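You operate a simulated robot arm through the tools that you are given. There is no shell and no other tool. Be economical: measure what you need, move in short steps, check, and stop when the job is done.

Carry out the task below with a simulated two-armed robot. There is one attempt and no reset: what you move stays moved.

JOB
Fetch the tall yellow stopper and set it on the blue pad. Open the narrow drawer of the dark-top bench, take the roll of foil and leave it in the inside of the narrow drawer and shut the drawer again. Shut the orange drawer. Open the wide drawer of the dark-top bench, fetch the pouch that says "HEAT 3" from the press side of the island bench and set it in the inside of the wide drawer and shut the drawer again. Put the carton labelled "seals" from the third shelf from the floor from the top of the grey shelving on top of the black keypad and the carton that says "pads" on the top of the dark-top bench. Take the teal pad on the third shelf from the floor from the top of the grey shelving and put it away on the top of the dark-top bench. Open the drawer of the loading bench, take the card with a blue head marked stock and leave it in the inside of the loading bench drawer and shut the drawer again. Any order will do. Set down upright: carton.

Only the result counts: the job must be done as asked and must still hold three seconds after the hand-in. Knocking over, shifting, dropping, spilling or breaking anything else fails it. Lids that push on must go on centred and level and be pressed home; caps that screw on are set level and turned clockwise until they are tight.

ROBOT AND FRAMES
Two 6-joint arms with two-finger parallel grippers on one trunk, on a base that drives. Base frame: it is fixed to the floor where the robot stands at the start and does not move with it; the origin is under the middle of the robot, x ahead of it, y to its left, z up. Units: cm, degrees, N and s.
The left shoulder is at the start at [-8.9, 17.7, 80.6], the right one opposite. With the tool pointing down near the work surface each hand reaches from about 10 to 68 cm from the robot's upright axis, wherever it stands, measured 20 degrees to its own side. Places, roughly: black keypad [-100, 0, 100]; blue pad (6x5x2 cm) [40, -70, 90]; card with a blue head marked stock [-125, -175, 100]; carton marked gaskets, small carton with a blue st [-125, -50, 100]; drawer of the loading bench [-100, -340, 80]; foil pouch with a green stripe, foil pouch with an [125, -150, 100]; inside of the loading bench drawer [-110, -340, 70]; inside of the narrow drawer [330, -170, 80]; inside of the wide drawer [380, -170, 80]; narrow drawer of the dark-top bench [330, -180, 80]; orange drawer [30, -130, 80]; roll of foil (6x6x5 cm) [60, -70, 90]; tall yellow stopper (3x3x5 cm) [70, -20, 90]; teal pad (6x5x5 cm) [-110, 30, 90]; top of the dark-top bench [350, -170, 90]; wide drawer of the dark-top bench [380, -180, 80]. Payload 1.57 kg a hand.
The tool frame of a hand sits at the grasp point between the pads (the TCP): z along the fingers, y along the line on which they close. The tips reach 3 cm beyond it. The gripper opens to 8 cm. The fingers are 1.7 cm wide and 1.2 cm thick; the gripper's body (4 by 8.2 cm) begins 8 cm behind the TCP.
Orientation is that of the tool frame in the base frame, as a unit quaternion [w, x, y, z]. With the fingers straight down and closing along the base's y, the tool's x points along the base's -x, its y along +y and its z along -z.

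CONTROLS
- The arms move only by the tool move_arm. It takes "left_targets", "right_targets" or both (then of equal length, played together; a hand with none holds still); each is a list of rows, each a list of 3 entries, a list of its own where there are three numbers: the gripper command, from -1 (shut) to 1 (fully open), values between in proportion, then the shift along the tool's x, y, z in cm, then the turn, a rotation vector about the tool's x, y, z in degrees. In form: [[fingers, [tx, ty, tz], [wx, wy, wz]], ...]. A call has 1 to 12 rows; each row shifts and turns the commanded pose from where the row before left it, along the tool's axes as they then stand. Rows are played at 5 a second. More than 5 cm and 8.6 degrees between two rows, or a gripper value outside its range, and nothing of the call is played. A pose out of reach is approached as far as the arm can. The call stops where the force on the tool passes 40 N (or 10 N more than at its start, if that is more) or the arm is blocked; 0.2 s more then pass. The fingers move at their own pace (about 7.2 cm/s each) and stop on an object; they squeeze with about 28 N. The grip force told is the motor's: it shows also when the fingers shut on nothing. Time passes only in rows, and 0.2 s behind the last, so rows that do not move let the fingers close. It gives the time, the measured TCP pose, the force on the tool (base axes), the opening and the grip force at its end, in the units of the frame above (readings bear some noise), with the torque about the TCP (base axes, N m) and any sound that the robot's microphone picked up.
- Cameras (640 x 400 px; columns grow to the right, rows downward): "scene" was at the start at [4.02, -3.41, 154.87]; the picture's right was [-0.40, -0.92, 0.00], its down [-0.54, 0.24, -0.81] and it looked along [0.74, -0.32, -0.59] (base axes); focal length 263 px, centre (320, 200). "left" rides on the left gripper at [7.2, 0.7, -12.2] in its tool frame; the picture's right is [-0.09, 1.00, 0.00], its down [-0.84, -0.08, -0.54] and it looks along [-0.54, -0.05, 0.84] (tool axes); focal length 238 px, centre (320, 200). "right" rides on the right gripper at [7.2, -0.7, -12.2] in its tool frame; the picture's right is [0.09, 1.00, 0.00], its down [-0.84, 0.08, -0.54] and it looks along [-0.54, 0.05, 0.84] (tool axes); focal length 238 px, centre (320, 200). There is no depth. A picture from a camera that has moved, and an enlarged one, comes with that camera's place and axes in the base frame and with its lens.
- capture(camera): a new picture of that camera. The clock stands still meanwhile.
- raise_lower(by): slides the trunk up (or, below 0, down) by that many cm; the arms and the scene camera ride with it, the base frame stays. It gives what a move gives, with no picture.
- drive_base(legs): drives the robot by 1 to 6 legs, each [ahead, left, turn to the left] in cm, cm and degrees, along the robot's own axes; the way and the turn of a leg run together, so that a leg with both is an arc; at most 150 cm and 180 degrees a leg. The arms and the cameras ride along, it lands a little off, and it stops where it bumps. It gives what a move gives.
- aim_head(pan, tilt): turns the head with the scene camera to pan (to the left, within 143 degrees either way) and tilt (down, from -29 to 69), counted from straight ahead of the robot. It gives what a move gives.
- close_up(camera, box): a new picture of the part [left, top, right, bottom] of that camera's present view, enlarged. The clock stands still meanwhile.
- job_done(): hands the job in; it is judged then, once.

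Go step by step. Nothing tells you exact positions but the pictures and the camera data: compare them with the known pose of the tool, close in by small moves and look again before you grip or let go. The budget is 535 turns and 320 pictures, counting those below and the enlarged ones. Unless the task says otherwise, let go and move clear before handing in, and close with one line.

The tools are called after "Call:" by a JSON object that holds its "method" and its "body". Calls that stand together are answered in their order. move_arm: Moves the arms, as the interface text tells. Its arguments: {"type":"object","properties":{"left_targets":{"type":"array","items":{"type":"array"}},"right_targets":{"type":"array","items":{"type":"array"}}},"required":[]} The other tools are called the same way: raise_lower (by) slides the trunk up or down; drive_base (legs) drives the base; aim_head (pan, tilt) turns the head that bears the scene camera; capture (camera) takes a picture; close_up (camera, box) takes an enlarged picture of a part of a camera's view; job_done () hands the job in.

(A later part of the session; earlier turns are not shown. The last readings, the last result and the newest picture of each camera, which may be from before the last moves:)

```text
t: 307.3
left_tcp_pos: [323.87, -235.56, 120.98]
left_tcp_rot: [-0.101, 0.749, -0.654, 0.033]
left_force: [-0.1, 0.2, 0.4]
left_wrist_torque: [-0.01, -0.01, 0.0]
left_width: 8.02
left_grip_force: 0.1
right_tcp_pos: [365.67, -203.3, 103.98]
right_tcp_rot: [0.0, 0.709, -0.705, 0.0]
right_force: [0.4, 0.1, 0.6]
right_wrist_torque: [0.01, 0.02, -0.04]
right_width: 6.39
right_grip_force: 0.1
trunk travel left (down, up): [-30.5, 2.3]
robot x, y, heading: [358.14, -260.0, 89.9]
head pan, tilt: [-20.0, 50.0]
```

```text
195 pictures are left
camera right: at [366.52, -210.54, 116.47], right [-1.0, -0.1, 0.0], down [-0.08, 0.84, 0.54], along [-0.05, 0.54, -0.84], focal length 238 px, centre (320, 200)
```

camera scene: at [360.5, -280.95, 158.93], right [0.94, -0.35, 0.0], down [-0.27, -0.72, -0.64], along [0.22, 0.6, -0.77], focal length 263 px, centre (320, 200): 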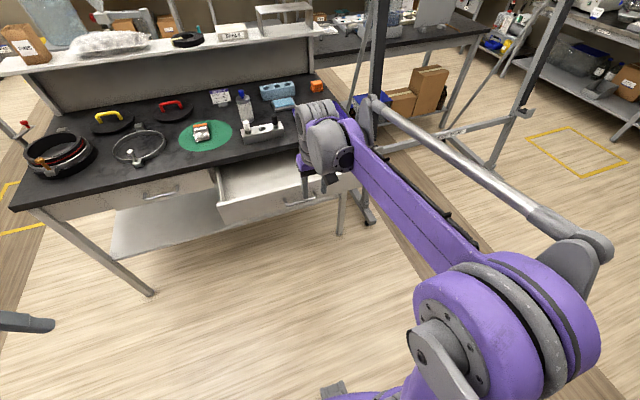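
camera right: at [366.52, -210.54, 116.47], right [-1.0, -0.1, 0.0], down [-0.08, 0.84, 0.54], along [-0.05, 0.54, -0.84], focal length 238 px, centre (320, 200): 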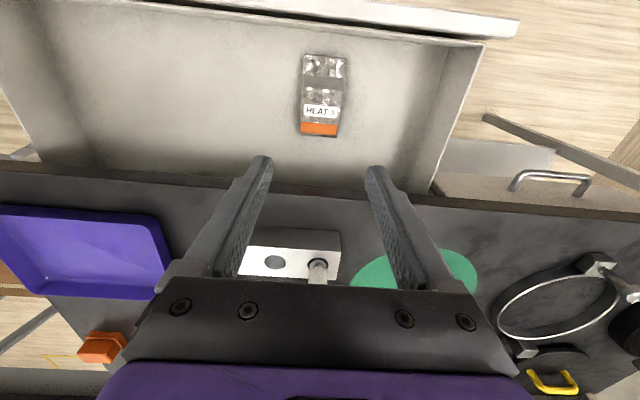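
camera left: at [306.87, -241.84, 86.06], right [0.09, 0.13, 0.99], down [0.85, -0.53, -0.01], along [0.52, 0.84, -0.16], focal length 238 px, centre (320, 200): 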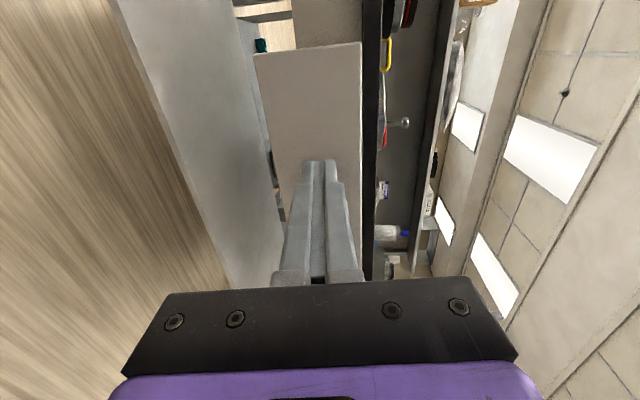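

Pouch is inside. Back off, pitch the closed right hand forward and push the wide drawer shut left of its handle.

Call:
{"method": "drive_base", "body": {"legs": [[-28, 0, 0]]}}

Call:
{"method": "move_arm", "body": {"right_targets": [[-1, [0, 4, 0], [0, 0, 0]], [-1, [0, 0, 0], [0, -8.57, 0]], [-1, [0, 0, 0], [0, -8.57, 0]], [-1, [0, 0, 0], [0, -8.57, 0]], [-1, [0, 0, 0], [0, -8.57, 0]], [-1, [0, 0, 0], [0, -8.57, 0]], [-1, [0, 0, 0], [0, -8.57, 0]], [-1, [0, 0, 0], [0, -8.57, 0]]]}}

Call:
{"method": "raise_lower", "body": {"by": -19.5}}

Call:
{"method": "aim_head", "body": {"pan": 0, "tilt": 45}}

Call:
{"method": "capture", "body": {"camera": "scene"}}

Call:
{"method": "capture", "body": {"camera": "right"}}

```text
t: 309.3
left_tcp_pos: [323.76, -263.25, 121.02]
left_tcp_rot: [-0.1, 0.75, -0.653, 0.033]
left_force: [0.8, -0.1, 0.0]
left_wrist_torque: [-0.01, -0.01, 0.01]
left_width: 7.99
left_grip_force: 0.0
right_tcp_pos: [365.58, -230.88, 104.15]
right_tcp_rot: [0.001, 0.709, -0.705, -0.001]
right_force: [0.0, -0.5, 0.3]
right_wrist_torque: [-0.01, -0.01, -0.02]
right_width: 6.38
right_grip_force: 0.1
trunk travel left (down, up): [-30.5, 2.3]
robot x, y, heading: [358.08, -287.43, 90.0]
head pan, tilt: [-20.0, 50.0]
```

```text
t: 311.1
left_tcp_pos: [323.83, -263.32, 121.08]
left_tcp_rot: [-0.101, 0.75, -0.653, 0.033]
left_force: [0.4, -0.4, 0.1]
left_wrist_torque: [0.02, -0.05, 0.01]
left_width: 7.96
left_grip_force: 0.1
right_tcp_pos: [361.64, -231.04, 104.17]
right_tcp_rot: [-0.352, 0.614, -0.61, -0.356]
right_force: [-0.3, 0.8, 0.1]
right_wrist_torque: [-0.01, 0.0, 0.0]
right_width: 0.0
right_grip_force: 21.8
trunk travel left (down, up): [-30.5, 2.3]
robot x, y, heading: [358.28, -287.6, 90.1]
head pan, tilt: [-20.0, 50.0]
```

```text
t: 313.2
left_tcp_pos: [323.73, -263.3, 101.52]
left_tcp_rot: [-0.101, 0.75, -0.653, 0.033]
left_force: [0.7, 0.6, -0.8]
left_wrist_torque: [-0.01, 0.03, 0.04]
left_width: 8.04
left_grip_force: 0.1
right_tcp_pos: [361.57, -230.96, 84.71]
right_tcp_rot: [-0.351, 0.614, -0.611, -0.356]
right_force: [0.7, 0.7, 0.4]
right_wrist_torque: [-0.05, 0.01, 0.01]
right_width: 0.02
right_grip_force: 21.2
trunk travel left (down, up): [-11.0, 21.8]
robot x, y, heading: [357.89, -287.55, 90.1]
head pan, tilt: [-20.0, 50.0]
```

```text
t: 314.0
left_tcp_pos: [323.78, -263.34, 101.65]
left_tcp_rot: [-0.101, 0.75, -0.653, 0.033]
left_force: [-0.3, 0.5, -0.4]
left_wrist_torque: [0.01, 0.02, 0.0]
left_width: 8.0
left_grip_force: 0.1
right_tcp_pos: [361.58, -230.9, 84.57]
right_tcp_rot: [-0.352, 0.614, -0.611, -0.355]
right_force: [0.8, 0.5, 0.0]
right_wrist_torque: [0.02, 0.01, 0.03]
right_width: 0.01
right_grip_force: 21.5
trunk travel left (down, up): [-11.0, 21.8]
robot x, y, heading: [357.93, -287.29, 89.8]
head pan, tilt: [0.0, 45.0]
```

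```text
194 pictures are left
camera scene: at [358.05, -281.78, 139.57], right [1.0, 0.0, 0.0], down [0.0, -0.71, -0.71], along [0.0, 0.71, -0.71], focal length 263 px, centre (320, 200)
```

scene: 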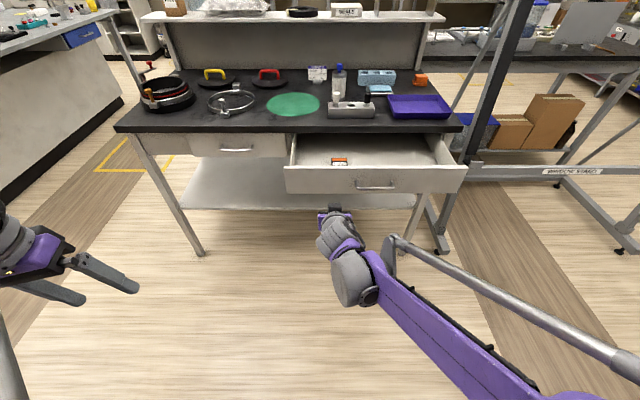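

```text
193 pictures are left
camera right: at [362.48, -245.09, 84.58], right [-1.0, -0.05, -0.08], down [-0.07, -0.05, 1.0], along [-0.06, 1.0, 0.05], focal length 238 px, centre (320, 200)
```

right: 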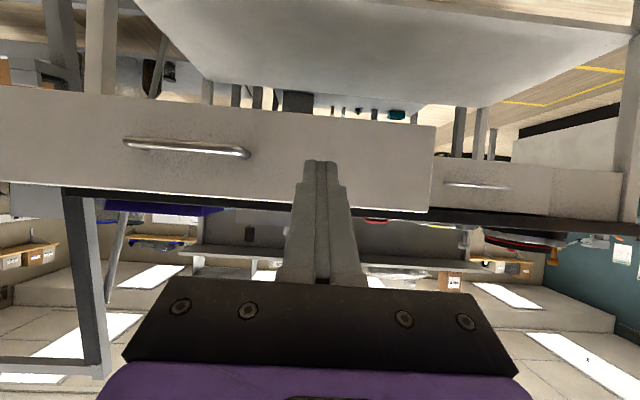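

Call:
{"method": "drive_base", "body": {"legs": [[31, 0, 0]]}}

Call:
{"method": "move_arm", "body": {"right_targets": [[-1, [-0.5, 0, 0.87], [0, 0, 0]], [-1, [-0.5, 0, 0.87], [0, 0, 0]], [-1, [-0.5, 0, 0.87], [0, 0, 0]], [-1, [-0.5, 0, 0.87], [0, 0, 0]], [-1, [-0.5, 0, 0.87], [0, 0, 0]], [-1, [-0.5, 0, 0.87], [0, 0, 0]], [-1, [-0.5, 0, 0.87], [0, 0, 0]], [-1, [-0.5, 0, 0.87], [0, 0, 0]]]}}

Call:
{"method": "capture", "body": {"camera": "scene"}}

```text
t: 316.1
left_tcp_pos: [323.75, -232.35, 101.62]
left_tcp_rot: [-0.101, 0.751, -0.652, 0.033]
left_force: [0.9, -0.5, 0.0]
left_wrist_torque: [0.0, 0.01, -0.01]
left_width: 8.03
left_grip_force: 0.0
right_tcp_pos: [361.5, -200.05, 84.55]
right_tcp_rot: [-0.35, 0.615, -0.61, -0.356]
right_force: [0.1, -0.3, -0.6]
right_wrist_torque: [-0.03, 0.0, 0.0]
right_width: 0.01
right_grip_force: 21.7
trunk travel left (down, up): [-11.0, 21.8]
robot x, y, heading: [358.09, -257.33, 89.9]
head pan, tilt: [0.0, 45.0]
```

```text
t: 317.3
left_tcp_pos: [323.72, -232.75, 101.68]
left_tcp_rot: [-0.102, 0.751, -0.652, 0.033]
left_force: [-0.2, 0.0, 0.7]
left_wrist_torque: [0.0, 0.01, 0.02]
left_width: 8.0
left_grip_force: 0.1
right_tcp_pos: [361.41, -195.85, 84.57]
right_tcp_rot: [-0.35, 0.616, -0.611, -0.354]
right_force: [0.7, -18.9, 5.8]
right_wrist_torque: [0.02, -0.13, -0.03]
right_width: 0.0
right_grip_force: 21.5
trunk travel left (down, up): [-11.0, 21.8]
robot x, y, heading: [357.98, -257.05, 90.4]
head pan, tilt: [0.0, 45.0]
stopped in row 5 (right hand): the force on the tool passed its limit at 50 N (the readings are from after the stop); the commanded pose is now the measured one
```

```text
192 pictures are left
camera scene: at [358.01, -251.27, 139.6], right [1.0, 0.0, 0.0], down [0.0, -0.71, -0.71], along [0.0, 0.71, -0.71], focal length 263 px, centre (320, 200)
```

scene: 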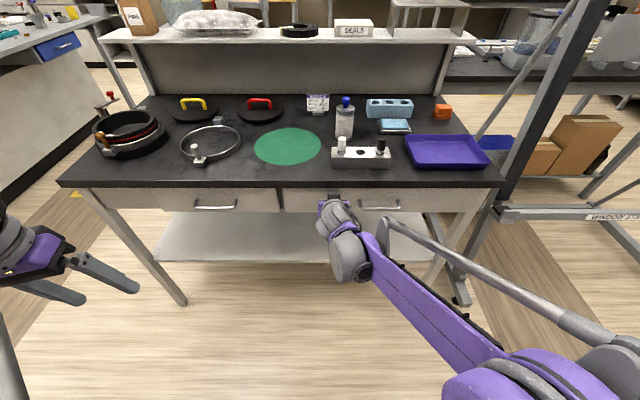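

Both drawers are shut. Back off, raise the trunk, straighten the right hand and turn west.

Call:
{"method": "drive_base", "body": {"legs": [[-32, 0, 0]]}}

Call:
{"method": "raise_lower", "body": {"by": 19.5}}

Call:
{"method": "move_arm", "body": {"right_targets": [[0, [0, 0, 0], [0, 8.57, 0]], [0, [0, 0, 0], [0, 8.57, 0]], [0, [0, 0, 0], [0, 8.57, 0]], [0, [0, 0, 0], [0, 8.57, 0]], [0, [0, 0, 0], [0, 8.57, 0]], [0, [0, 0, 0], [0, 8.57, 0]], [0, [0, 0, 0], [0, 8.57, 0]], [0, [5, 0, 0], [0, 0, 0]], [0, [5, 0, 0], [0, 0, 0]]]}}

Call:
{"method": "drive_base", "body": {"legs": [[0, 0, 90]]}}

Call:
{"method": "aim_head", "body": {"pan": 15, "tilt": 25}}

Call:
{"method": "capture", "body": {"camera": "scene"}}

```text
t: 319.4
left_tcp_pos: [323.81, -264.28, 101.64]
left_tcp_rot: [-0.101, 0.749, -0.654, 0.033]
left_force: [-0.1, -0.2, 0.0]
left_wrist_torque: [0.03, 0.0, -0.01]
left_width: 8.01
left_grip_force: 0.0
right_tcp_pos: [361.65, -227.31, 84.51]
right_tcp_rot: [-0.35, 0.615, -0.613, -0.353]
right_force: [-0.1, 0.4, 0.3]
right_wrist_torque: [-0.02, 0.01, -0.01]
right_width: 0.0
right_grip_force: 20.8
trunk travel left (down, up): [-11.0, 21.8]
robot x, y, heading: [358.07, -288.59, 89.9]
head pan, tilt: [0.0, 45.0]
```

```text
t: 321.6
left_tcp_pos: [323.85, -264.21, 121.06]
left_tcp_rot: [-0.101, 0.749, -0.653, 0.033]
left_force: [-0.5, -0.3, -0.5]
left_wrist_torque: [0.02, 0.02, 0.0]
left_width: 8.0
left_grip_force: 0.0
right_tcp_pos: [361.6, -227.32, 103.95]
right_tcp_rot: [-0.35, 0.614, -0.613, -0.353]
right_force: [0.0, -0.2, 0.0]
right_wrist_torque: [0.01, -0.02, 0.01]
right_width: 0.0
right_grip_force: 21.5
trunk travel left (down, up): [-30.5, 2.3]
robot x, y, heading: [357.63, -288.57, 89.8]
head pan, tilt: [0.0, 45.0]
```

```text
t: 323.6
left_tcp_pos: [323.83, -264.37, 120.97]
left_tcp_rot: [-0.101, 0.75, -0.653, 0.033]
left_force: [-0.3, -0.7, 0.4]
left_wrist_torque: [0.01, -0.01, 0.03]
left_width: 8.01
left_grip_force: 0.0
right_tcp_pos: [361.55, -237.69, 103.95]
right_tcp_rot: [0.004, 0.709, -0.705, 0.001]
right_force: [0.0, -0.1, 0.2]
right_wrist_torque: [0.05, 0.02, 0.0]
right_width: 4.01
right_grip_force: 0.0
trunk travel left (down, up): [-30.5, 2.3]
robot x, y, heading: [357.79, -288.45, 90.1]
head pan, tilt: [0.0, 45.0]
```

```text
t: 327.8
left_tcp_pos: [333.76, -322.92, 121.25]
left_tcp_rot: [-0.094, 0.992, 0.071, -0.048]
left_force: [-0.7, -0.1, 0.1]
left_wrist_torque: [0.01, -0.02, 0.03]
left_width: 8.0
left_grip_force: 0.0
right_tcp_pos: [306.9, -285.3, 103.97]
right_tcp_rot: [0.002, 1.0, 0.005, 0.004]
right_force: [-0.5, 0.3, 0.1]
right_wrist_torque: [0.01, 0.0, 0.0]
right_width: 4.03
right_grip_force: 0.1
trunk travel left (down, up): [-30.5, 2.3]
robot x, y, heading: [357.95, -288.63, -179.7]
head pan, tilt: [0.0, 45.0]
```

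```text
t: 328.6
left_tcp_pos: [333.82, -322.98, 121.19]
left_tcp_rot: [-0.095, 0.992, 0.072, -0.049]
left_force: [-0.1, -0.1, 0.4]
left_wrist_torque: [0.0, 0.02, -0.01]
left_width: 8.01
left_grip_force: 0.2
right_tcp_pos: [306.82, -285.32, 103.79]
right_tcp_rot: [0.0, 1.0, 0.005, 0.003]
right_force: [0.4, -0.3, 0.7]
right_wrist_torque: [0.03, 0.03, 0.0]
right_width: 4.01
right_grip_force: 0.1
trunk travel left (down, up): [-30.5, 2.3]
robot x, y, heading: [358.36, -288.54, -179.6]
head pan, tilt: [15.0, 25.0]
```

```text
191 pictures are left
camera scene: at [353.39, -290.96, 162.68], right [-0.26, 0.96, 0.0], down [0.41, 0.11, -0.91], along [-0.87, -0.24, -0.42], focal length 263 px, centre (320, 200)
```

scene: 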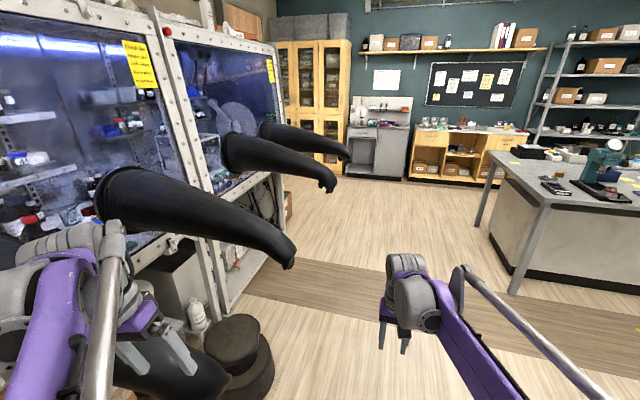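

The gloves protrude close on the left; strafe right away from them, then head west down the corridor.

Call:
{"method": "drive_base", "body": {"legs": [[0, -42, 0], [130, 0, -0.3]]}}

Call:
{"method": "aim_head", "body": {"pan": 45, "tilt": 30}}

Call:
{"method": "capture", "body": {"camera": "scene"}}

```text
t: 339.0
left_tcp_pos: [203.06, -281.61, 121.09]
left_tcp_rot: [-0.094, 0.992, 0.07, -0.049]
left_force: [0.4, -0.1, -0.6]
left_wrist_torque: [-0.02, 0.02, 0.02]
left_width: 7.99
left_grip_force: 0.0
right_tcp_pos: [176.21, -244.08, 103.95]
right_tcp_rot: [0.001, 1.0, 0.005, 0.003]
right_force: [0.6, 0.1, -0.8]
right_wrist_torque: [-0.03, -0.02, -0.03]
right_width: 4.04
right_grip_force: 0.1
trunk travel left (down, up): [-30.5, 2.3]
robot x, y, heading: [227.5, -247.08, -179.8]
head pan, tilt: [15.0, 25.0]
```

```text
t: 340.0
left_tcp_pos: [203.05, -281.69, 121.08]
left_tcp_rot: [-0.095, 0.992, 0.071, -0.048]
left_force: [0.0, -0.1, 0.2]
left_wrist_torque: [0.03, -0.02, 0.03]
left_width: 7.97
left_grip_force: 0.0
right_tcp_pos: [176.26, -243.96, 103.85]
right_tcp_rot: [0.001, 1.0, 0.004, 0.004]
right_force: [1.3, -0.1, -0.1]
right_wrist_torque: [0.01, 0.0, 0.0]
right_width: 4.01
right_grip_force: 0.0
trunk travel left (down, up): [-30.5, 2.3]
robot x, y, heading: [226.93, -247.07, -179.4]
head pan, tilt: [45.0, 30.0]
```

```text
190 pictures are left
camera scene: at [225.2, -253.63, 161.89], right [-0.71, 0.7, 0.0], down [0.35, 0.35, -0.87], along [-0.61, -0.61, -0.5], focal length 263 px, centre (320, 200)
```

scene: 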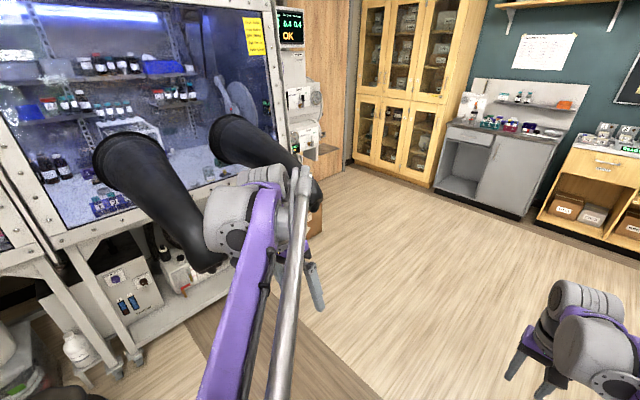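

Continue west; meanwhile try lowering the left hand so its wrist can straighten.

Call:
{"method": "drive_base", "body": {"legs": [[120, 0, 0], [60, 0, 0]]}}

Call:
{"method": "move_arm", "body": {"left_targets": [[0, [-2, 0, 4], [0, 0, 0]], [0, [-2, 0, 4], [0, 0, 0]], [0, [-2, 0, 4], [0, 0, 0]], [0, [-2, 0, 4], [0, 0, 0]], [0, [-2, 0, 4], [0, 0, 0]], [0, [0, 0, 0], [0, 0, 8]], [0, [0, 0, 0], [0, 0, 0]]]}}

```text
t: 349.0
left_tcp_pos: [23.78, -282.32, 121.04]
left_tcp_rot: [-0.095, 0.992, 0.072, -0.048]
left_force: [-0.4, 0.2, -0.4]
left_wrist_torque: [-0.01, -0.04, -0.01]
left_width: 8.01
left_grip_force: 0.0
right_tcp_pos: [-3.2, -244.88, 103.85]
right_tcp_rot: [0.001, 1.0, 0.006, 0.004]
right_force: [-0.4, 0.7, -0.6]
right_wrist_torque: [0.01, 0.01, 0.0]
right_width: 4.02
right_grip_force: 0.1
trunk travel left (down, up): [-30.5, 2.3]
robot x, y, heading: [47.97, -247.64, -179.5]
head pan, tilt: [45.0, 30.0]
```

```text
t: 350.6
left_tcp_pos: [11.75, -280.43, 102.43]
left_tcp_rot: [-0.1, 0.993, 0.002, -0.058]
left_force: [-0.4, 0.3, 0.4]
left_wrist_torque: [0.0, -0.01, 0.0]
left_width: 3.99
left_grip_force: 0.0
right_tcp_pos: [-3.25, -244.93, 103.87]
right_tcp_rot: [0.001, 1.0, 0.006, 0.003]
right_force: [-0.5, 0.1, 0.4]
right_wrist_torque: [0.04, 0.01, -0.01]
right_width: 4.02
right_grip_force: 0.1
trunk travel left (down, up): [-30.5, 2.3]
robot x, y, heading: [47.63, -248.2, -179.6]
head pan, tilt: [45.0, 30.0]
```

Call:
{"method": "move_arm", "body": {"left_targets": [[0, [0, 0, 0], [-5.7, 3.3, 0.1]], [0, [0, 0, 0], [-5.7, 3.3, 0.1]], [0, [0, 0, 0], [0, 0, 0]]]}}

Call:
{"method": "aim_head", "body": {"pan": 0, "tilt": 25}}

Call:
{"method": "capture", "body": {"camera": "scene"}}

```text
t: 351.4
left_tcp_pos: [11.68, -280.36, 102.45]
left_tcp_rot: [-0.099, 0.993, 0.003, -0.059]
left_force: [-0.6, -0.3, 0.5]
left_wrist_torque: [0.01, -0.02, -0.03]
left_width: 3.99
left_grip_force: 0.0
left hand out of reach, approached as far as the arm can: row 1, 2
right_tcp_pos: [-3.31, -244.78, 103.87]
right_tcp_rot: [0.002, 1.0, 0.006, 0.003]
right_force: [0.3, 1.3, -0.9]
right_wrist_torque: [0.01, -0.02, -0.02]
right_width: 4.0
right_grip_force: 0.0
trunk travel left (down, up): [-30.5, 2.3]
robot x, y, heading: [47.77, -247.92, -179.7]
head pan, tilt: [45.0, 30.0]
```

```text
t: 352.5
left_tcp_pos: [11.79, -280.4, 102.37]
left_tcp_rot: [-0.099, 0.993, 0.002, -0.06]
left_force: [-0.5, 0.0, 0.0]
left_wrist_torque: [0.01, 0.02, -0.01]
left_width: 3.99
left_grip_force: 0.2
right_tcp_pos: [-3.34, -244.84, 103.99]
right_tcp_rot: [0.001, 1.0, 0.006, 0.003]
right_force: [-0.8, -0.2, -0.2]
right_wrist_torque: [0.01, 0.03, 0.01]
right_width: 4.0
right_grip_force: 0.1
trunk travel left (down, up): [-30.5, 2.3]
robot x, y, heading: [47.85, -248.08, -179.6]
head pan, tilt: [0.0, 25.0]
```

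```text
189 pictures are left
camera scene: at [42.95, -247.96, 162.68], right [-0.01, 1.0, 0.0], down [0.42, 0.0, -0.91], along [-0.91, -0.01, -0.42], focal length 263 px, centre (320, 200)
```

scene: 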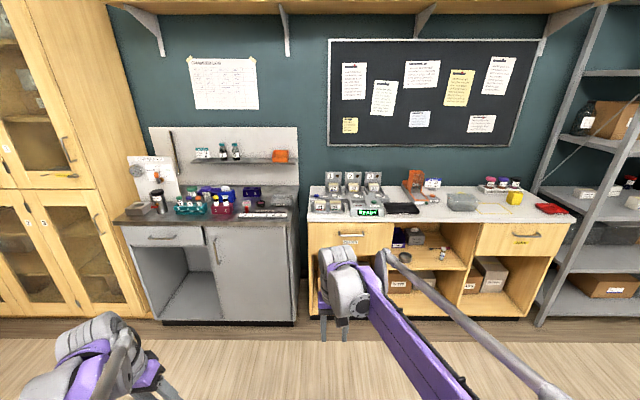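

Flip the left elbow: extend the left arm fully in free space, then lower it while stretched.

Call:
{"method": "move_arm", "body": {"left_targets": [[0, [-4, 0, -3], [0, 0, 0]], [0, [-4, 0, -3], [0, 0, 0]], [0, [-4, 0, -3], [0, 0, 0]], [0, [-4.9, 0, 0], [0, 0, 0]], [0, [-4.9, 0, 0], [0, 0, 0]], [0, [-4.9, 0, 0], [0, 0, 0]], [0, [-4.9, 0, 0], [0, 0, 0]], [0, [-4.9, 0, 0], [0, 0, 0]]]}}

Call:
{"method": "move_arm", "body": {"left_targets": [[0, [0, 0, 4.5], [0, 0, 0]], [0, [0, 0, 4.5], [0, 0, 0]], [0, [0, 0, 4.5], [0, 0, 0]], [0, [0, 0, 4.5], [0, 0, 0]], [0, [0, 0, 4.5], [0, 0, 0]]]}}

Call:
{"method": "move_arm", "body": {"left_targets": [[0, [0, 0, 0], [-5.7, 3.3, 0.1]], [0, [0, 0, 0], [-5.7, 3.3, 0.1]], [0, [0, 0, 0], [0, 0, 0]]]}}

```text
t: 354.3
left_tcp_pos: [-16.05, -280.98, 111.48]
left_tcp_rot: [-0.108, 0.992, 0.002, -0.062]
left_force: [0.2, -0.5, -0.3]
left_wrist_torque: [0.02, 0.04, 0.03]
left_width: 4.02
left_grip_force: 0.1
left hand out of reach, approached as far as the arm can: row 7, 8
right_tcp_pos: [-3.34, -244.89, 103.86]
right_tcp_rot: [0.001, 1.0, 0.006, 0.004]
right_force: [0.2, 0.6, -0.3]
right_wrist_torque: [-0.01, -0.02, -0.03]
right_width: 4.0
right_grip_force: 0.2
trunk travel left (down, up): [-30.5, 2.3]
robot x, y, heading: [47.89, -248.08, -179.9]
head pan, tilt: [0.0, 25.0]
```

```text
t: 355.5
left_tcp_pos: [-18.42, -277.33, 89.65]
left_tcp_rot: [-0.114, 0.991, 0.003, -0.064]
left_force: [0.3, 0.4, 0.2]
left_wrist_torque: [0.02, 0.0, -0.01]
left_width: 4.03
left_grip_force: 0.1
left hand out of reach, approached as far as the arm can: row 4, 5
right_tcp_pos: [-3.46, -244.75, 103.93]
right_tcp_rot: [0.001, 1.0, 0.005, 0.003]
right_force: [-0.1, -0.1, 0.4]
right_wrist_torque: [-0.02, 0.01, 0.01]
right_width: 4.01
right_grip_force: 0.1
trunk travel left (down, up): [-30.5, 2.3]
robot x, y, heading: [48.17, -248.14, -179.3]
head pan, tilt: [0.0, 25.0]
```

```text
t: 356.3
left_tcp_pos: [-18.33, -277.27, 89.64]
left_tcp_rot: [-0.115, 0.991, 0.003, -0.063]
left_force: [-0.3, 0.3, -0.3]
left_wrist_torque: [0.03, 0.0, 0.0]
left_width: 4.01
left_grip_force: 0.1
left hand out of reach, approached as far as the arm can: row 1, 2
right_tcp_pos: [-3.37, -244.76, 103.9]
right_tcp_rot: [0.0, 1.0, 0.007, 0.004]
right_force: [0.1, -0.1, -0.8]
right_wrist_torque: [0.02, 0.02, 0.01]
right_width: 3.99
right_grip_force: 0.1
trunk travel left (down, up): [-30.5, 2.3]
robot x, y, heading: [47.68, -248.11, -179.5]
head pan, tilt: [0.0, 25.0]
```

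Call:
{"method": "move_arm", "body": {"left_targets": [[0, [0, 0, 0], [0, -8, 0]], [0, [0, 0, 0], [0, 0, 0]]]}}

Call:
{"method": "move_arm", "body": {"left_targets": [[0, [0, 0, 0], [8, 0, 0]], [0, [0, 0, 0], [0, 0, 0]]]}}

Call:
{"method": "aim_head", "body": {"pan": 40, "tilt": 45}}

Call:
{"method": "capture", "body": {"camera": "scene"}}

```text
t: 356.9
left_tcp_pos: [-18.51, -277.3, 89.57]
left_tcp_rot: [-0.113, 0.985, 0.01, -0.132]
left_force: [-0.4, -0.3, -0.3]
left_wrist_torque: [0.0, 0.01, 0.04]
left_width: 4.01
left_grip_force: 0.0
right_tcp_pos: [-3.4, -244.91, 103.88]
right_tcp_rot: [0.001, 1.0, 0.005, 0.004]
right_force: [-0.4, 0.3, 0.6]
right_wrist_torque: [-0.01, 0.0, -0.03]
right_width: 4.0
right_grip_force: 0.0
trunk travel left (down, up): [-30.5, 2.3]
robot x, y, heading: [47.79, -248.19, -179.5]
head pan, tilt: [0.0, 25.0]
```

```text
t: 357.5
left_tcp_pos: [-18.38, -277.25, 89.61]
left_tcp_rot: [-0.182, 0.974, 0.001, -0.133]
left_force: [-0.6, 0.9, 0.0]
left_wrist_torque: [0.0, 0.0, 0.01]
left_width: 3.98
left_grip_force: 0.1
right_tcp_pos: [-3.25, -244.82, 103.87]
right_tcp_rot: [0.001, 1.0, 0.006, 0.003]
right_force: [0.8, -0.1, -0.6]
right_wrist_torque: [0.03, -0.01, 0.01]
right_width: 3.99
right_grip_force: 0.1
trunk travel left (down, up): [-30.5, 2.3]
robot x, y, heading: [47.79, -247.97, -179.5]
head pan, tilt: [0.0, 25.0]
```

```text
t: 358.6
left_tcp_pos: [-18.4, -277.3, 89.61]
left_tcp_rot: [-0.182, 0.974, 0.001, -0.133]
left_force: [0.4, 0.6, -0.4]
left_wrist_torque: [-0.01, 0.02, 0.01]
left_width: 4.0
left_grip_force: 0.1
right_tcp_pos: [-3.26, -244.93, 103.92]
right_tcp_rot: [0.0, 1.0, 0.006, 0.004]
right_force: [0.0, 0.2, -0.2]
right_wrist_torque: [0.02, 0.02, 0.0]
right_width: 4.01
right_grip_force: 0.0
trunk travel left (down, up): [-30.5, 2.3]
robot x, y, heading: [47.92, -248.12, -179.5]
head pan, tilt: [40.0, 45.0]
```

```text
188 pictures are left
camera scene: at [45.97, -253.15, 159.63], right [-0.65, 0.76, 0.0], down [0.54, 0.46, -0.71], along [-0.54, -0.46, -0.71], focal length 263 px, centre (320, 200)
```

scene: 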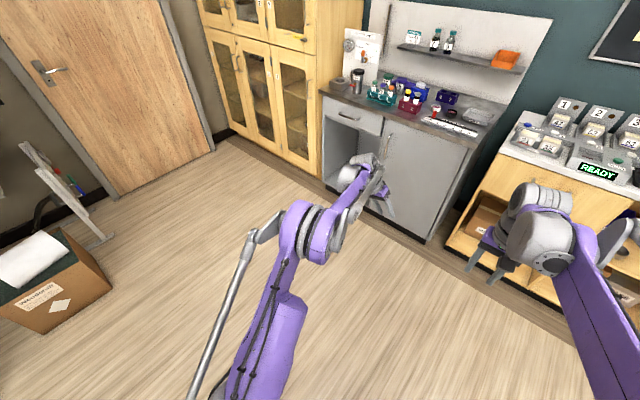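

Try: pitch forward, pull the arm back to a middling pose, and then straighten.

Call:
{"method": "move_arm", "body": {"left_targets": [[0, [0, 0, 0], [0, -8.5, 0]], [0, [0, 0, 0], [0, -8.5, 0]], [0, [0, 0, 0], [0, -8.5, 0]], [0, [0, 0, 0], [0, -8.5, 0]], [0, [0, 0, 0], [-8, 0, 0]], [0, [0, 0, 0], [-8, 0, 0]], [0, [0, 0, 0], [0, 0, 0]]]}}

```text
t: 360.2
left_tcp_pos: [-18.31, -277.58, 89.71]
left_tcp_rot: [-0.05, 0.908, 0.107, -0.401]
left_force: [-0.2, 0.2, 0.6]
left_wrist_torque: [-0.03, 0.02, 0.01]
left_width: 4.03
left_grip_force: 0.1
right_tcp_pos: [-3.42, -244.81, 103.99]
right_tcp_rot: [0.001, 1.0, 0.006, 0.003]
right_force: [-0.3, -0.4, -0.7]
right_wrist_torque: [-0.01, -0.03, 0.0]
right_width: 4.02
right_grip_force: 0.1
trunk travel left (down, up): [-30.5, 2.3]
robot x, y, heading: [47.9, -247.9, -179.6]
head pan, tilt: [40.0, 45.0]
```

Call:
{"method": "move_arm", "body": {"left_targets": [[0, [0.5, 0, -4.9], [0, 0, 0]], [0, [0.5, 0, -4.9], [0, 0, 0]], [0, [0.5, 0, -4.9], [0, 0, 0]], [0, [0.5, 0, -4.9], [0, 0, 0]], [0, [0, 0, 0], [0, 8, 0]], [0, [0, 0, 0], [0, 8, 0]], [0, [0, 0, 0], [0, 8, 0]], [0, [0, 0, 0], [0, 8, 0]], [0, [0, 0, 0], [0, 8, 0]], [0, [0, 0, 0], [0, 8, 0]]]}}

Call:
{"method": "capture", "body": {"camera": "scene"}}

```text
t: 362.4
left_tcp_pos: [-2.19, -278.59, 101.42]
left_tcp_rot: [-0.125, 0.989, 0.083, -0.006]
left_force: [0.2, -0.5, -1.1]
left_wrist_torque: [-0.02, -0.03, 0.0]
left_width: 4.0
left_grip_force: 0.1
left hand out of reach, approached as far as the arm can: row 8, 9, 10
right_tcp_pos: [-3.4, -244.93, 103.88]
right_tcp_rot: [0.001, 1.0, 0.007, 0.003]
right_force: [-0.3, 0.5, 0.1]
right_wrist_torque: [0.0, 0.02, -0.03]
right_width: 3.98
right_grip_force: 0.0
trunk travel left (down, up): [-30.5, 2.3]
robot x, y, heading: [47.74, -248.18, -179.5]
head pan, tilt: [40.0, 45.0]
```

```text
187 pictures are left
camera scene: at [45.85, -253.2, 159.63], right [-0.65, 0.76, 0.0], down [0.54, 0.46, -0.71], along [-0.54, -0.46, -0.71], focal length 263 px, centre (320, 200)
```

scene: 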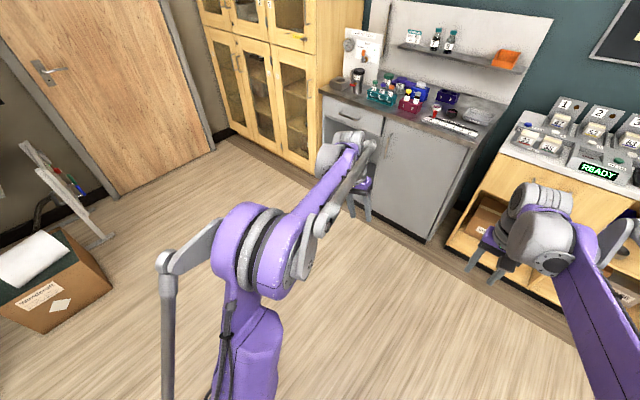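

Move the left hand inward and test again.

Call:
{"method": "move_arm", "body": {"left_targets": [[0, [0, -4.5, 0], [0, 0, 0]], [0, [0, -4.5, 0], [0, 0, 0]], [0, [0, -4.5, 0], [0, 0, 0]], [0, [0, 0, 0], [-7, 0, 0]], [0, [0, 0, 0], [-7, 0, 0]], [0, [0, 0, 0], [0, 0, 0]]]}}

```text
t: 363.8
left_tcp_pos: [-2.79, -272.79, 104.99]
left_tcp_rot: [-0.128, 0.989, 0.069, -0.008]
left_force: [0.4, -0.4, 0.1]
left_wrist_torque: [-0.03, 0.01, -0.01]
left_width: 4.02
left_grip_force: 0.1
left hand out of reach, approached as far as the arm can: row 1, 2, 3, 4, 5
right_tcp_pos: [-3.35, -244.8, 103.94]
right_tcp_rot: [0.001, 1.0, 0.006, 0.003]
right_force: [-0.7, -0.8, 0.5]
right_wrist_torque: [-0.04, -0.03, 0.01]
right_width: 4.01
right_grip_force: 0.1
trunk travel left (down, up): [-30.5, 2.3]
robot x, y, heading: [47.93, -247.88, -179.3]
head pan, tilt: [40.0, 45.0]
```

Call:
{"method": "move_arm", "body": {"left_targets": [[0, [2, 1, -4], [0, 0, 0]], [0, [2, 1, -4], [0, 0, 0]], [0, [2, 1, -4], [0, 0, 0]], [0, [3, 1, -3], [0, 0, 0]], [0, [3, 1, -3], [0, 0, 0]], [0, [3, 1, -3], [0, 0, 0]], [0, [3, 0, -3], [0, 0, 0]], [0, [3, 0, -3], [0, 0, 0]], [0, [0, 0, -4], [0, 0, 0]], [0, [0, 0, 0], [-7, 0, 0]], [0, [0, 0, 0], [-7, 0, 0]], [0, [0, 0, 0], [0, 0, 0]]]}}

Call:
{"method": "capture", "body": {"camera": "scene"}}

```text
t: 366.4
left_tcp_pos: [20.2, -283.72, 133.41]
left_tcp_rot: [-0.092, 0.992, 0.072, -0.049]
left_force: [-0.4, -0.2, 0.1]
left_wrist_torque: [0.0, 0.01, -0.04]
left_width: 4.02
left_grip_force: 0.0
left hand out of reach, approached as far as the arm can: row 10, 11
right_tcp_pos: [-3.37, -244.82, 103.83]
right_tcp_rot: [0.001, 1.0, 0.006, 0.004]
right_force: [0.1, 0.9, 0.0]
right_wrist_torque: [0.01, 0.04, -0.02]
right_width: 3.99
right_grip_force: 0.0
trunk travel left (down, up): [-30.5, 2.3]
robot x, y, heading: [48.19, -247.93, -179.8]
head pan, tilt: [40.0, 45.0]
```

```text
186 pictures are left
camera scene: at [45.92, -253.18, 159.63], right [-0.65, 0.76, 0.0], down [0.54, 0.46, -0.71], along [-0.54, -0.46, -0.71], focal length 263 px, centre (320, 200)
```

scene: 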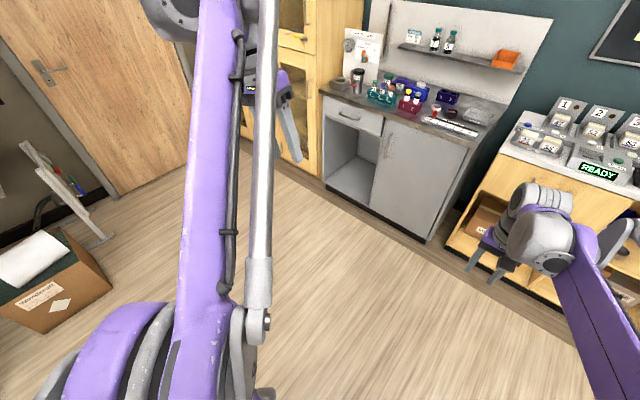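

The left hand works when pitched forward (needed for shelf work anyway), so I'll leave it. Now look at the wooden bench for the stock card.

Call:
{"method": "aim_head", "body": {"pan": -20, "tilt": 20}}

Call:
{"method": "close_up", "body": {"camera": "scene", "box": [180, 120, 420, 270]}}

```text
t: 367.7
left_tcp_pos: [20.08, -283.7, 133.5]
left_tcp_rot: [-0.095, 0.992, 0.073, -0.049]
left_force: [-0.1, 0.0, 0.3]
left_wrist_torque: [-0.02, 0.05, -0.03]
left_width: 4.01
left_grip_force: 0.1
right_tcp_pos: [-3.34, -244.92, 103.82]
right_tcp_rot: [0.001, 1.0, 0.006, 0.003]
right_force: [0.3, 0.2, 1.3]
right_wrist_torque: [-0.02, 0.01, -0.05]
right_width: 4.0
right_grip_force: 0.0
trunk travel left (down, up): [-30.5, 2.3]
robot x, y, heading: [47.66, -248.26, -179.8]
head pan, tilt: [-20.0, 20.0]
```

```text
2.67 times, centred on (300, 195) of scene
camera zoom: at [43.38, -244.77, 163.49], right [0.33, 0.94, 0.0], down [0.32, -0.11, -0.94], along [-0.89, 0.31, -0.34], focal length 701 px, centre (373, 213)
```

zoom: 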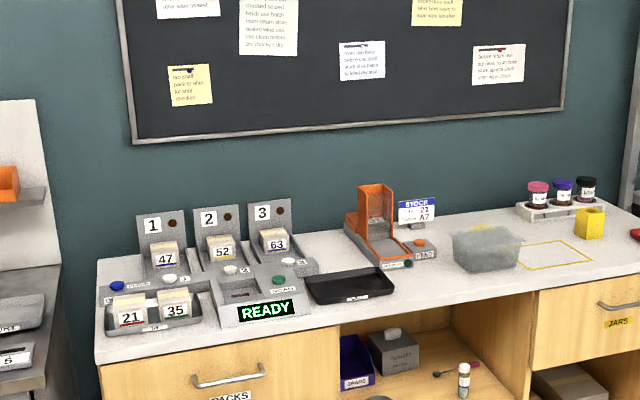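

The STOCK card stands at the back of the wooden bench, ≈(-128,-175). Pull the right hand in/up and drive up to that bench.

Call:
{"method": "move_arm", "body": {"right_targets": [[0, [4, 0, -2], [0, 0, 0]], [0, [4, 0, -2], [0, 0, 0]], [0, [4, 0, -2], [0, 0, 0]], [0, [4, 0, -2], [0, 0, 0]], [0, [4, 0, -2], [0, 0, 0]]]}}

Call:
{"method": "drive_base", "body": {"legs": [[80, 0, 0], [0, -55, 0]]}}

Call:
{"method": "aim_head", "body": {"pan": -10, "tilt": 35}}

Call:
{"method": "capture", "body": {"camera": "scene"}}

Call:
{"method": "close_up", "body": {"camera": "scene", "box": [250, 100, 410, 200]}}

```text
t: 368.9
left_tcp_pos: [20.33, -283.71, 133.38]
left_tcp_rot: [-0.094, 0.992, 0.073, -0.05]
left_force: [0.0, -0.4, -0.9]
left_wrist_torque: [-0.01, -0.01, -0.02]
left_width: 3.98
left_grip_force: 0.0
right_tcp_pos: [16.99, -244.58, 114.03]
right_tcp_rot: [0.0, 1.0, 0.006, 0.003]
right_force: [-0.3, -0.5, 0.1]
right_wrist_torque: [-0.01, 0.0, 0.03]
right_width: 3.98
right_grip_force: 0.0
trunk travel left (down, up): [-30.5, 2.3]
robot x, y, heading: [47.99, -248.06, -179.6]
head pan, tilt: [-20.0, 20.0]
```

```text
t: 378.1
left_tcp_pos: [-60.34, -229.09, 133.4]
left_tcp_rot: [-0.093, 0.992, 0.073, -0.05]
left_force: [0.3, -0.4, -0.9]
left_wrist_torque: [-0.01, -0.01, 0.03]
left_width: 3.97
left_grip_force: 0.2
right_tcp_pos: [-63.94, -189.93, 114.03]
right_tcp_rot: [0.001, 1.0, 0.007, 0.003]
right_force: [0.1, 0.5, 0.1]
right_wrist_torque: [0.0, -0.01, 0.0]
right_width: 4.03
right_grip_force: 0.2
trunk travel left (down, up): [-30.5, 2.3]
robot x, y, heading: [-32.99, -193.71, -179.4]
head pan, tilt: [-20.0, 20.0]
```

```text
t: 378.9
left_tcp_pos: [-60.43, -229.05, 133.43]
left_tcp_rot: [-0.094, 0.992, 0.073, -0.05]
left_force: [-0.3, 0.5, 1.4]
left_wrist_torque: [-0.03, -0.04, -0.01]
left_width: 4.01
left_grip_force: 0.0
right_tcp_pos: [-63.86, -189.99, 113.92]
right_tcp_rot: [0.001, 1.0, 0.006, 0.004]
right_force: [-0.4, 0.5, 0.6]
right_wrist_torque: [0.01, 0.0, 0.0]
right_width: 3.99
right_grip_force: 0.1
trunk travel left (down, up): [-30.5, 2.3]
robot x, y, heading: [-32.65, -193.55, -179.6]
head pan, tilt: [-10.0, 35.0]
```

```text
184 pictures are left
camera scene: at [-37.15, -191.72, 161.11], right [0.17, 0.99, 0.0], down [0.57, -0.09, -0.82], along [-0.81, 0.14, -0.57], focal length 263 px, centre (320, 200)
```

scene: 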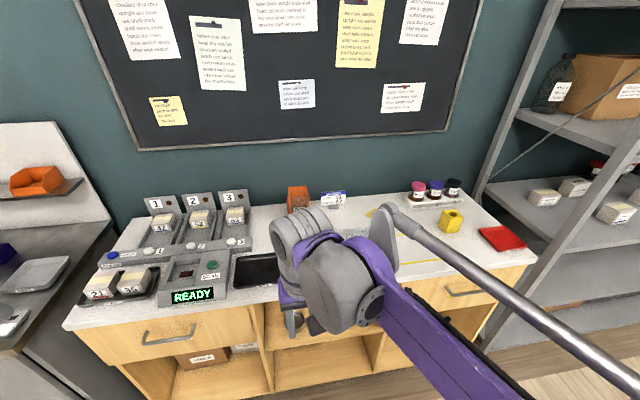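

```text
4.00 times, centred on (330, 150) of scene
camera zoom: at [-37.15, -191.72, 161.11], right [0.17, 0.99, 0.0], down [0.57, -0.09, -0.82], along [-0.81, 0.14, -0.57], focal length 1051 px, centre (280, 400)
```

zoom: 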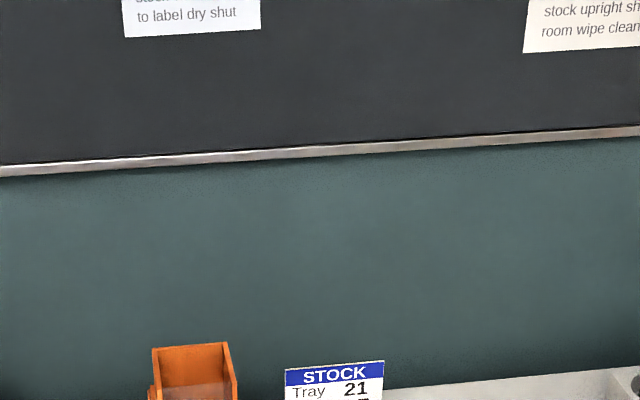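

Drive closer and inspect the card with the wrist camera.

Call:
{"method": "drive_base", "body": {"legs": [[24, 0, 0]]}}

Call:
{"method": "capture", "body": {"camera": "right"}}

Call:
{"method": "aim_head", "body": {"pan": -10, "tilt": 40}}

Call:
{"method": "capture", "body": {"camera": "scene"}}

```text
t: 380.7
left_tcp_pos: [-84.21, -229.11, 133.4]
left_tcp_rot: [-0.094, 0.992, 0.072, -0.05]
left_force: [0.6, 0.2, -0.3]
left_wrist_torque: [-0.01, -0.01, -0.02]
left_width: 3.99
left_grip_force: 0.0
right_tcp_pos: [-87.71, -190.04, 113.96]
right_tcp_rot: [0.001, 1.0, 0.006, 0.003]
right_force: [0.0, 0.5, 0.2]
right_wrist_torque: [0.01, 0.04, 0.03]
right_width: 3.99
right_grip_force: 0.0
trunk travel left (down, up): [-30.5, 2.3]
robot x, y, heading: [-56.55, -193.42, -179.5]
head pan, tilt: [-10.0, 35.0]
```

```text
182 pictures are left
camera right: at [-80.48, -189.37, 126.35], right [0.1, -0.99, 0.0], down [-0.84, -0.09, 0.54], along [-0.53, -0.06, -0.84], focal length 238 px, centre (320, 200)
```

right: 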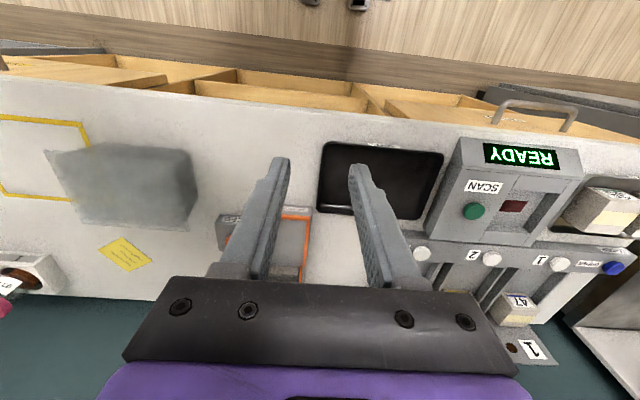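

```text
t: 381.3
left_tcp_pos: [-84.25, -229.14, 133.41]
left_tcp_rot: [-0.095, 0.992, 0.072, -0.05]
left_force: [0.0, -0.6, 0.4]
left_wrist_torque: [0.01, 0.01, -0.02]
left_width: 3.99
left_grip_force: 0.0
right_tcp_pos: [-87.81, -190.14, 114.05]
right_tcp_rot: [0.001, 1.0, 0.006, 0.003]
right_force: [-0.4, 0.0, 0.4]
right_wrist_torque: [-0.01, -0.02, 0.01]
right_width: 3.99
right_grip_force: 0.0
trunk travel left (down, up): [-30.5, 2.3]
robot x, y, heading: [-56.73, -193.56, -179.3]
head pan, tilt: [-10.0, 40.0]
```

```text
181 pictures are left
camera scene: at [-60.73, -191.97, 160.36], right [0.17, 0.99, 0.0], down [0.63, -0.11, -0.77], along [-0.76, 0.13, -0.64], focal length 263 px, centre (320, 200)
```

scene: 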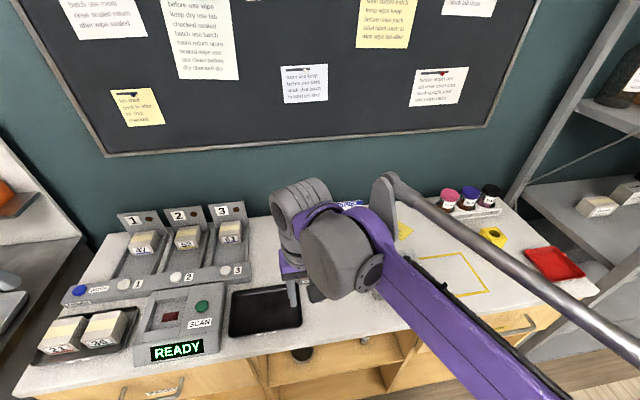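

Pitch the right hand forward to see the card with its camera.

Call:
{"method": "move_arm", "body": {"right_targets": [[0, [0, -4.5, 0], [0, 0, 0]], [0, [0, -4.5, 0], [0, 0, 0]], [0, [0, -4.5, 0], [0, 0, 0]], [0, [0, 0, 0], [0, -8, 0]], [0, [0, 0, 0], [0, -8, 0]], [0, [0, 0, 0], [0, -8, 0]], [0, [0, 0, 0], [0, -8, 0]], [0, [0, 0, 0], [0, -8, 0]], [0, [0, 0, 0], [0, -8, 0]]]}}

Call:
{"method": "capture", "body": {"camera": "right"}}

Call:
{"method": "capture", "body": {"camera": "scene"}}

```text
t: 383.3
left_tcp_pos: [-84.25, -229.27, 133.49]
left_tcp_rot: [-0.093, 0.992, 0.072, -0.049]
left_force: [0.1, 0.2, -0.3]
left_wrist_torque: [-0.01, 0.01, -0.03]
left_width: 4.0
left_grip_force: 0.1
right_tcp_pos: [-87.72, -176.63, 113.99]
right_tcp_rot: [0.003, 0.914, 0.005, -0.405]
right_force: [0.1, -1.1, -0.1]
right_wrist_torque: [0.0, 0.0, -0.02]
right_width: 4.01
right_grip_force: 0.1
trunk travel left (down, up): [-30.5, 2.3]
robot x, y, heading: [-56.62, -193.69, -179.6]
head pan, tilt: [-10.0, 40.0]
```

```text
180 pictures are left
camera right: at [-73.86, -175.81, 116.98], right [0.07, -0.99, -0.07], down [-0.16, -0.08, 0.98], along [-0.98, -0.06, -0.16], focal length 238 px, centre (320, 200)
```

right: 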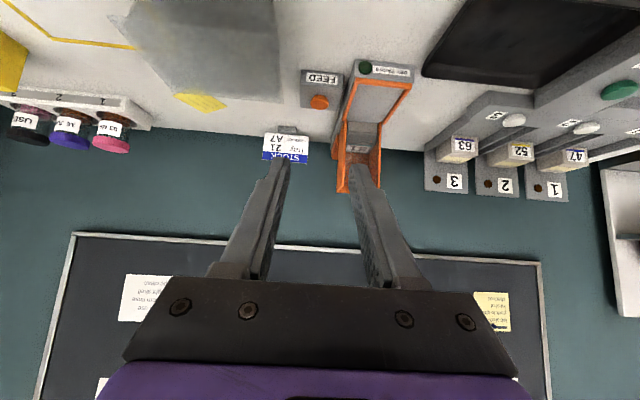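

```text
179 pictures are left
camera scene: at [-60.57, -191.95, 160.35], right [0.17, 0.99, 0.0], down [0.63, -0.11, -0.77], along [-0.76, 0.13, -0.64], focal length 263 px, centre (320, 200)
```

scene: 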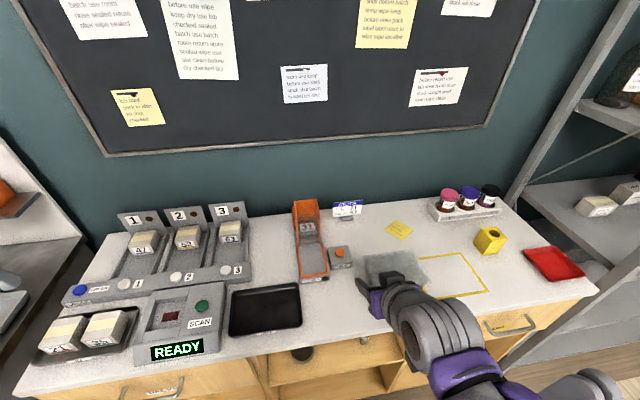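

Call:
{"method": "close_up", "body": {"camera": "scene", "box": [280, 180, 400, 260]}}

Call:
{"method": "close_up", "body": {"camera": "right", "box": [220, 60, 420, 200]}}

```text
5.00 times, centred on (340, 220) of scene
camera zoom: at [-60.57, -191.95, 160.35], right [0.17, 0.99, 0.0], down [0.63, -0.11, -0.77], along [-0.76, 0.13, -0.64], focal length 1314 px, centre (220, 100)
```

zoom: 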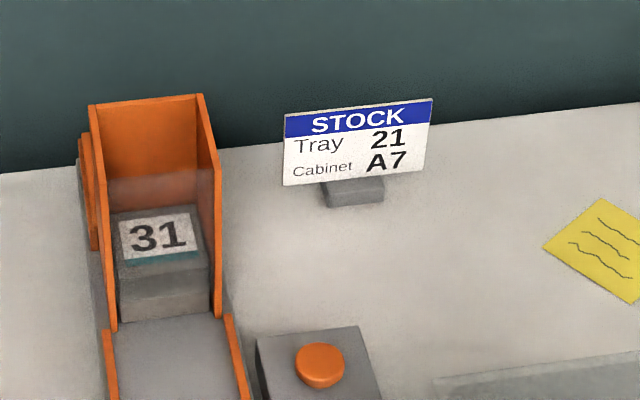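

```text
2.86 times, centred on (320, 130) of right
camera zoom: at [-73.86, -175.81, 116.98], right [0.07, -0.99, -0.07], down [-0.16, -0.08, 0.98], along [-0.98, -0.06, -0.16], focal length 681 px, centre (320, 400)
```

zoom: 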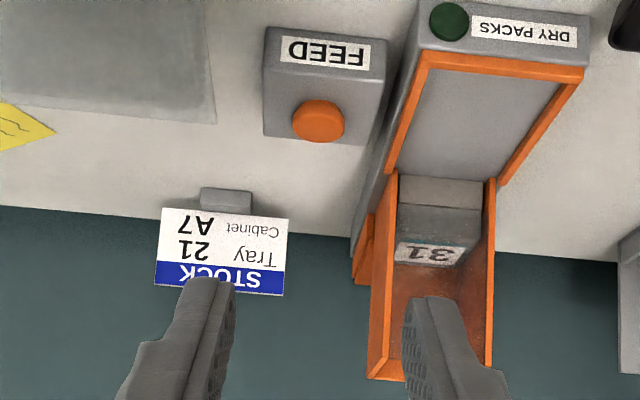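

Card is ≈11 cm wide with a 4.4 cm base block at (−130,−170), base front x≈−129.6. I'll grip the base by its sides with the pitched right hand. Approach at height first.

Call:
{"method": "move_arm", "body": {"right_targets": [[0.5, [-3.02, -0.95, 3.33], [0, 0, 0]], [0.5, [-3.02, -0.95, 3.33], [0, 0, 0]], [0.5, [-3.02, -0.95, 3.33], [0, 0, 0]], [0.5, [-3.02, -0.95, 3.33], [0, 0, 0]], [0.5, [-3.02, -0.95, 3.33], [0, 0, 0]], [0.5, [-3.02, -0.95, 3.33], [0, 0, 0]], [0.5, [0, 0, 0], [0, 0, 0]]]}}

Call:
{"method": "capture", "body": {"camera": "right"}}

Call:
{"method": "capture", "body": {"camera": "scene"}}

```text
t: 384.9
left_tcp_pos: [-84.13, -229.16, 133.43]
left_tcp_rot: [-0.094, 0.992, 0.072, -0.05]
left_force: [-0.3, 0.5, -0.2]
left_wrist_torque: [0.02, 0.01, 0.0]
left_width: 4.01
left_grip_force: 0.2
right_tcp_pos: [-114.82, -171.28, 113.76]
right_tcp_rot: [0.004, 0.915, 0.006, -0.404]
right_force: [-0.2, 0.3, -0.1]
right_wrist_torque: [-0.03, 0.02, 0.02]
right_width: 6.0
right_grip_force: 0.1
trunk travel left (down, up): [-30.5, 2.3]
robot x, y, heading: [-56.35, -193.38, -179.4]
head pan, tilt: [-10.0, 40.0]
```

```text
176 pictures are left
camera right: at [-100.83, -170.45, 116.84], right [0.07, -1.0, -0.07], down [-0.16, -0.08, 0.98], along [-0.98, -0.06, -0.17], focal length 238 px, centre (320, 200)
```

right: 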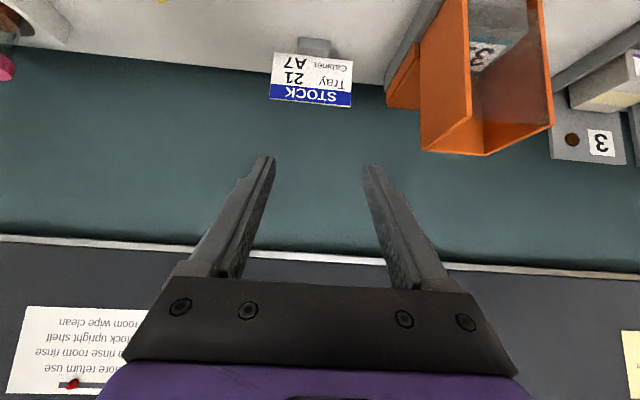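

```text
175 pictures are left
camera scene: at [-60.54, -191.99, 160.35], right [0.17, 0.99, 0.0], down [0.63, -0.11, -0.77], along [-0.76, 0.13, -0.64], focal length 263 px, centre (320, 200)
```

scene: 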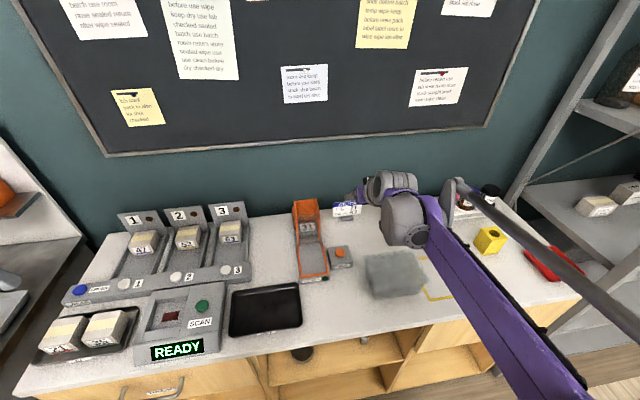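

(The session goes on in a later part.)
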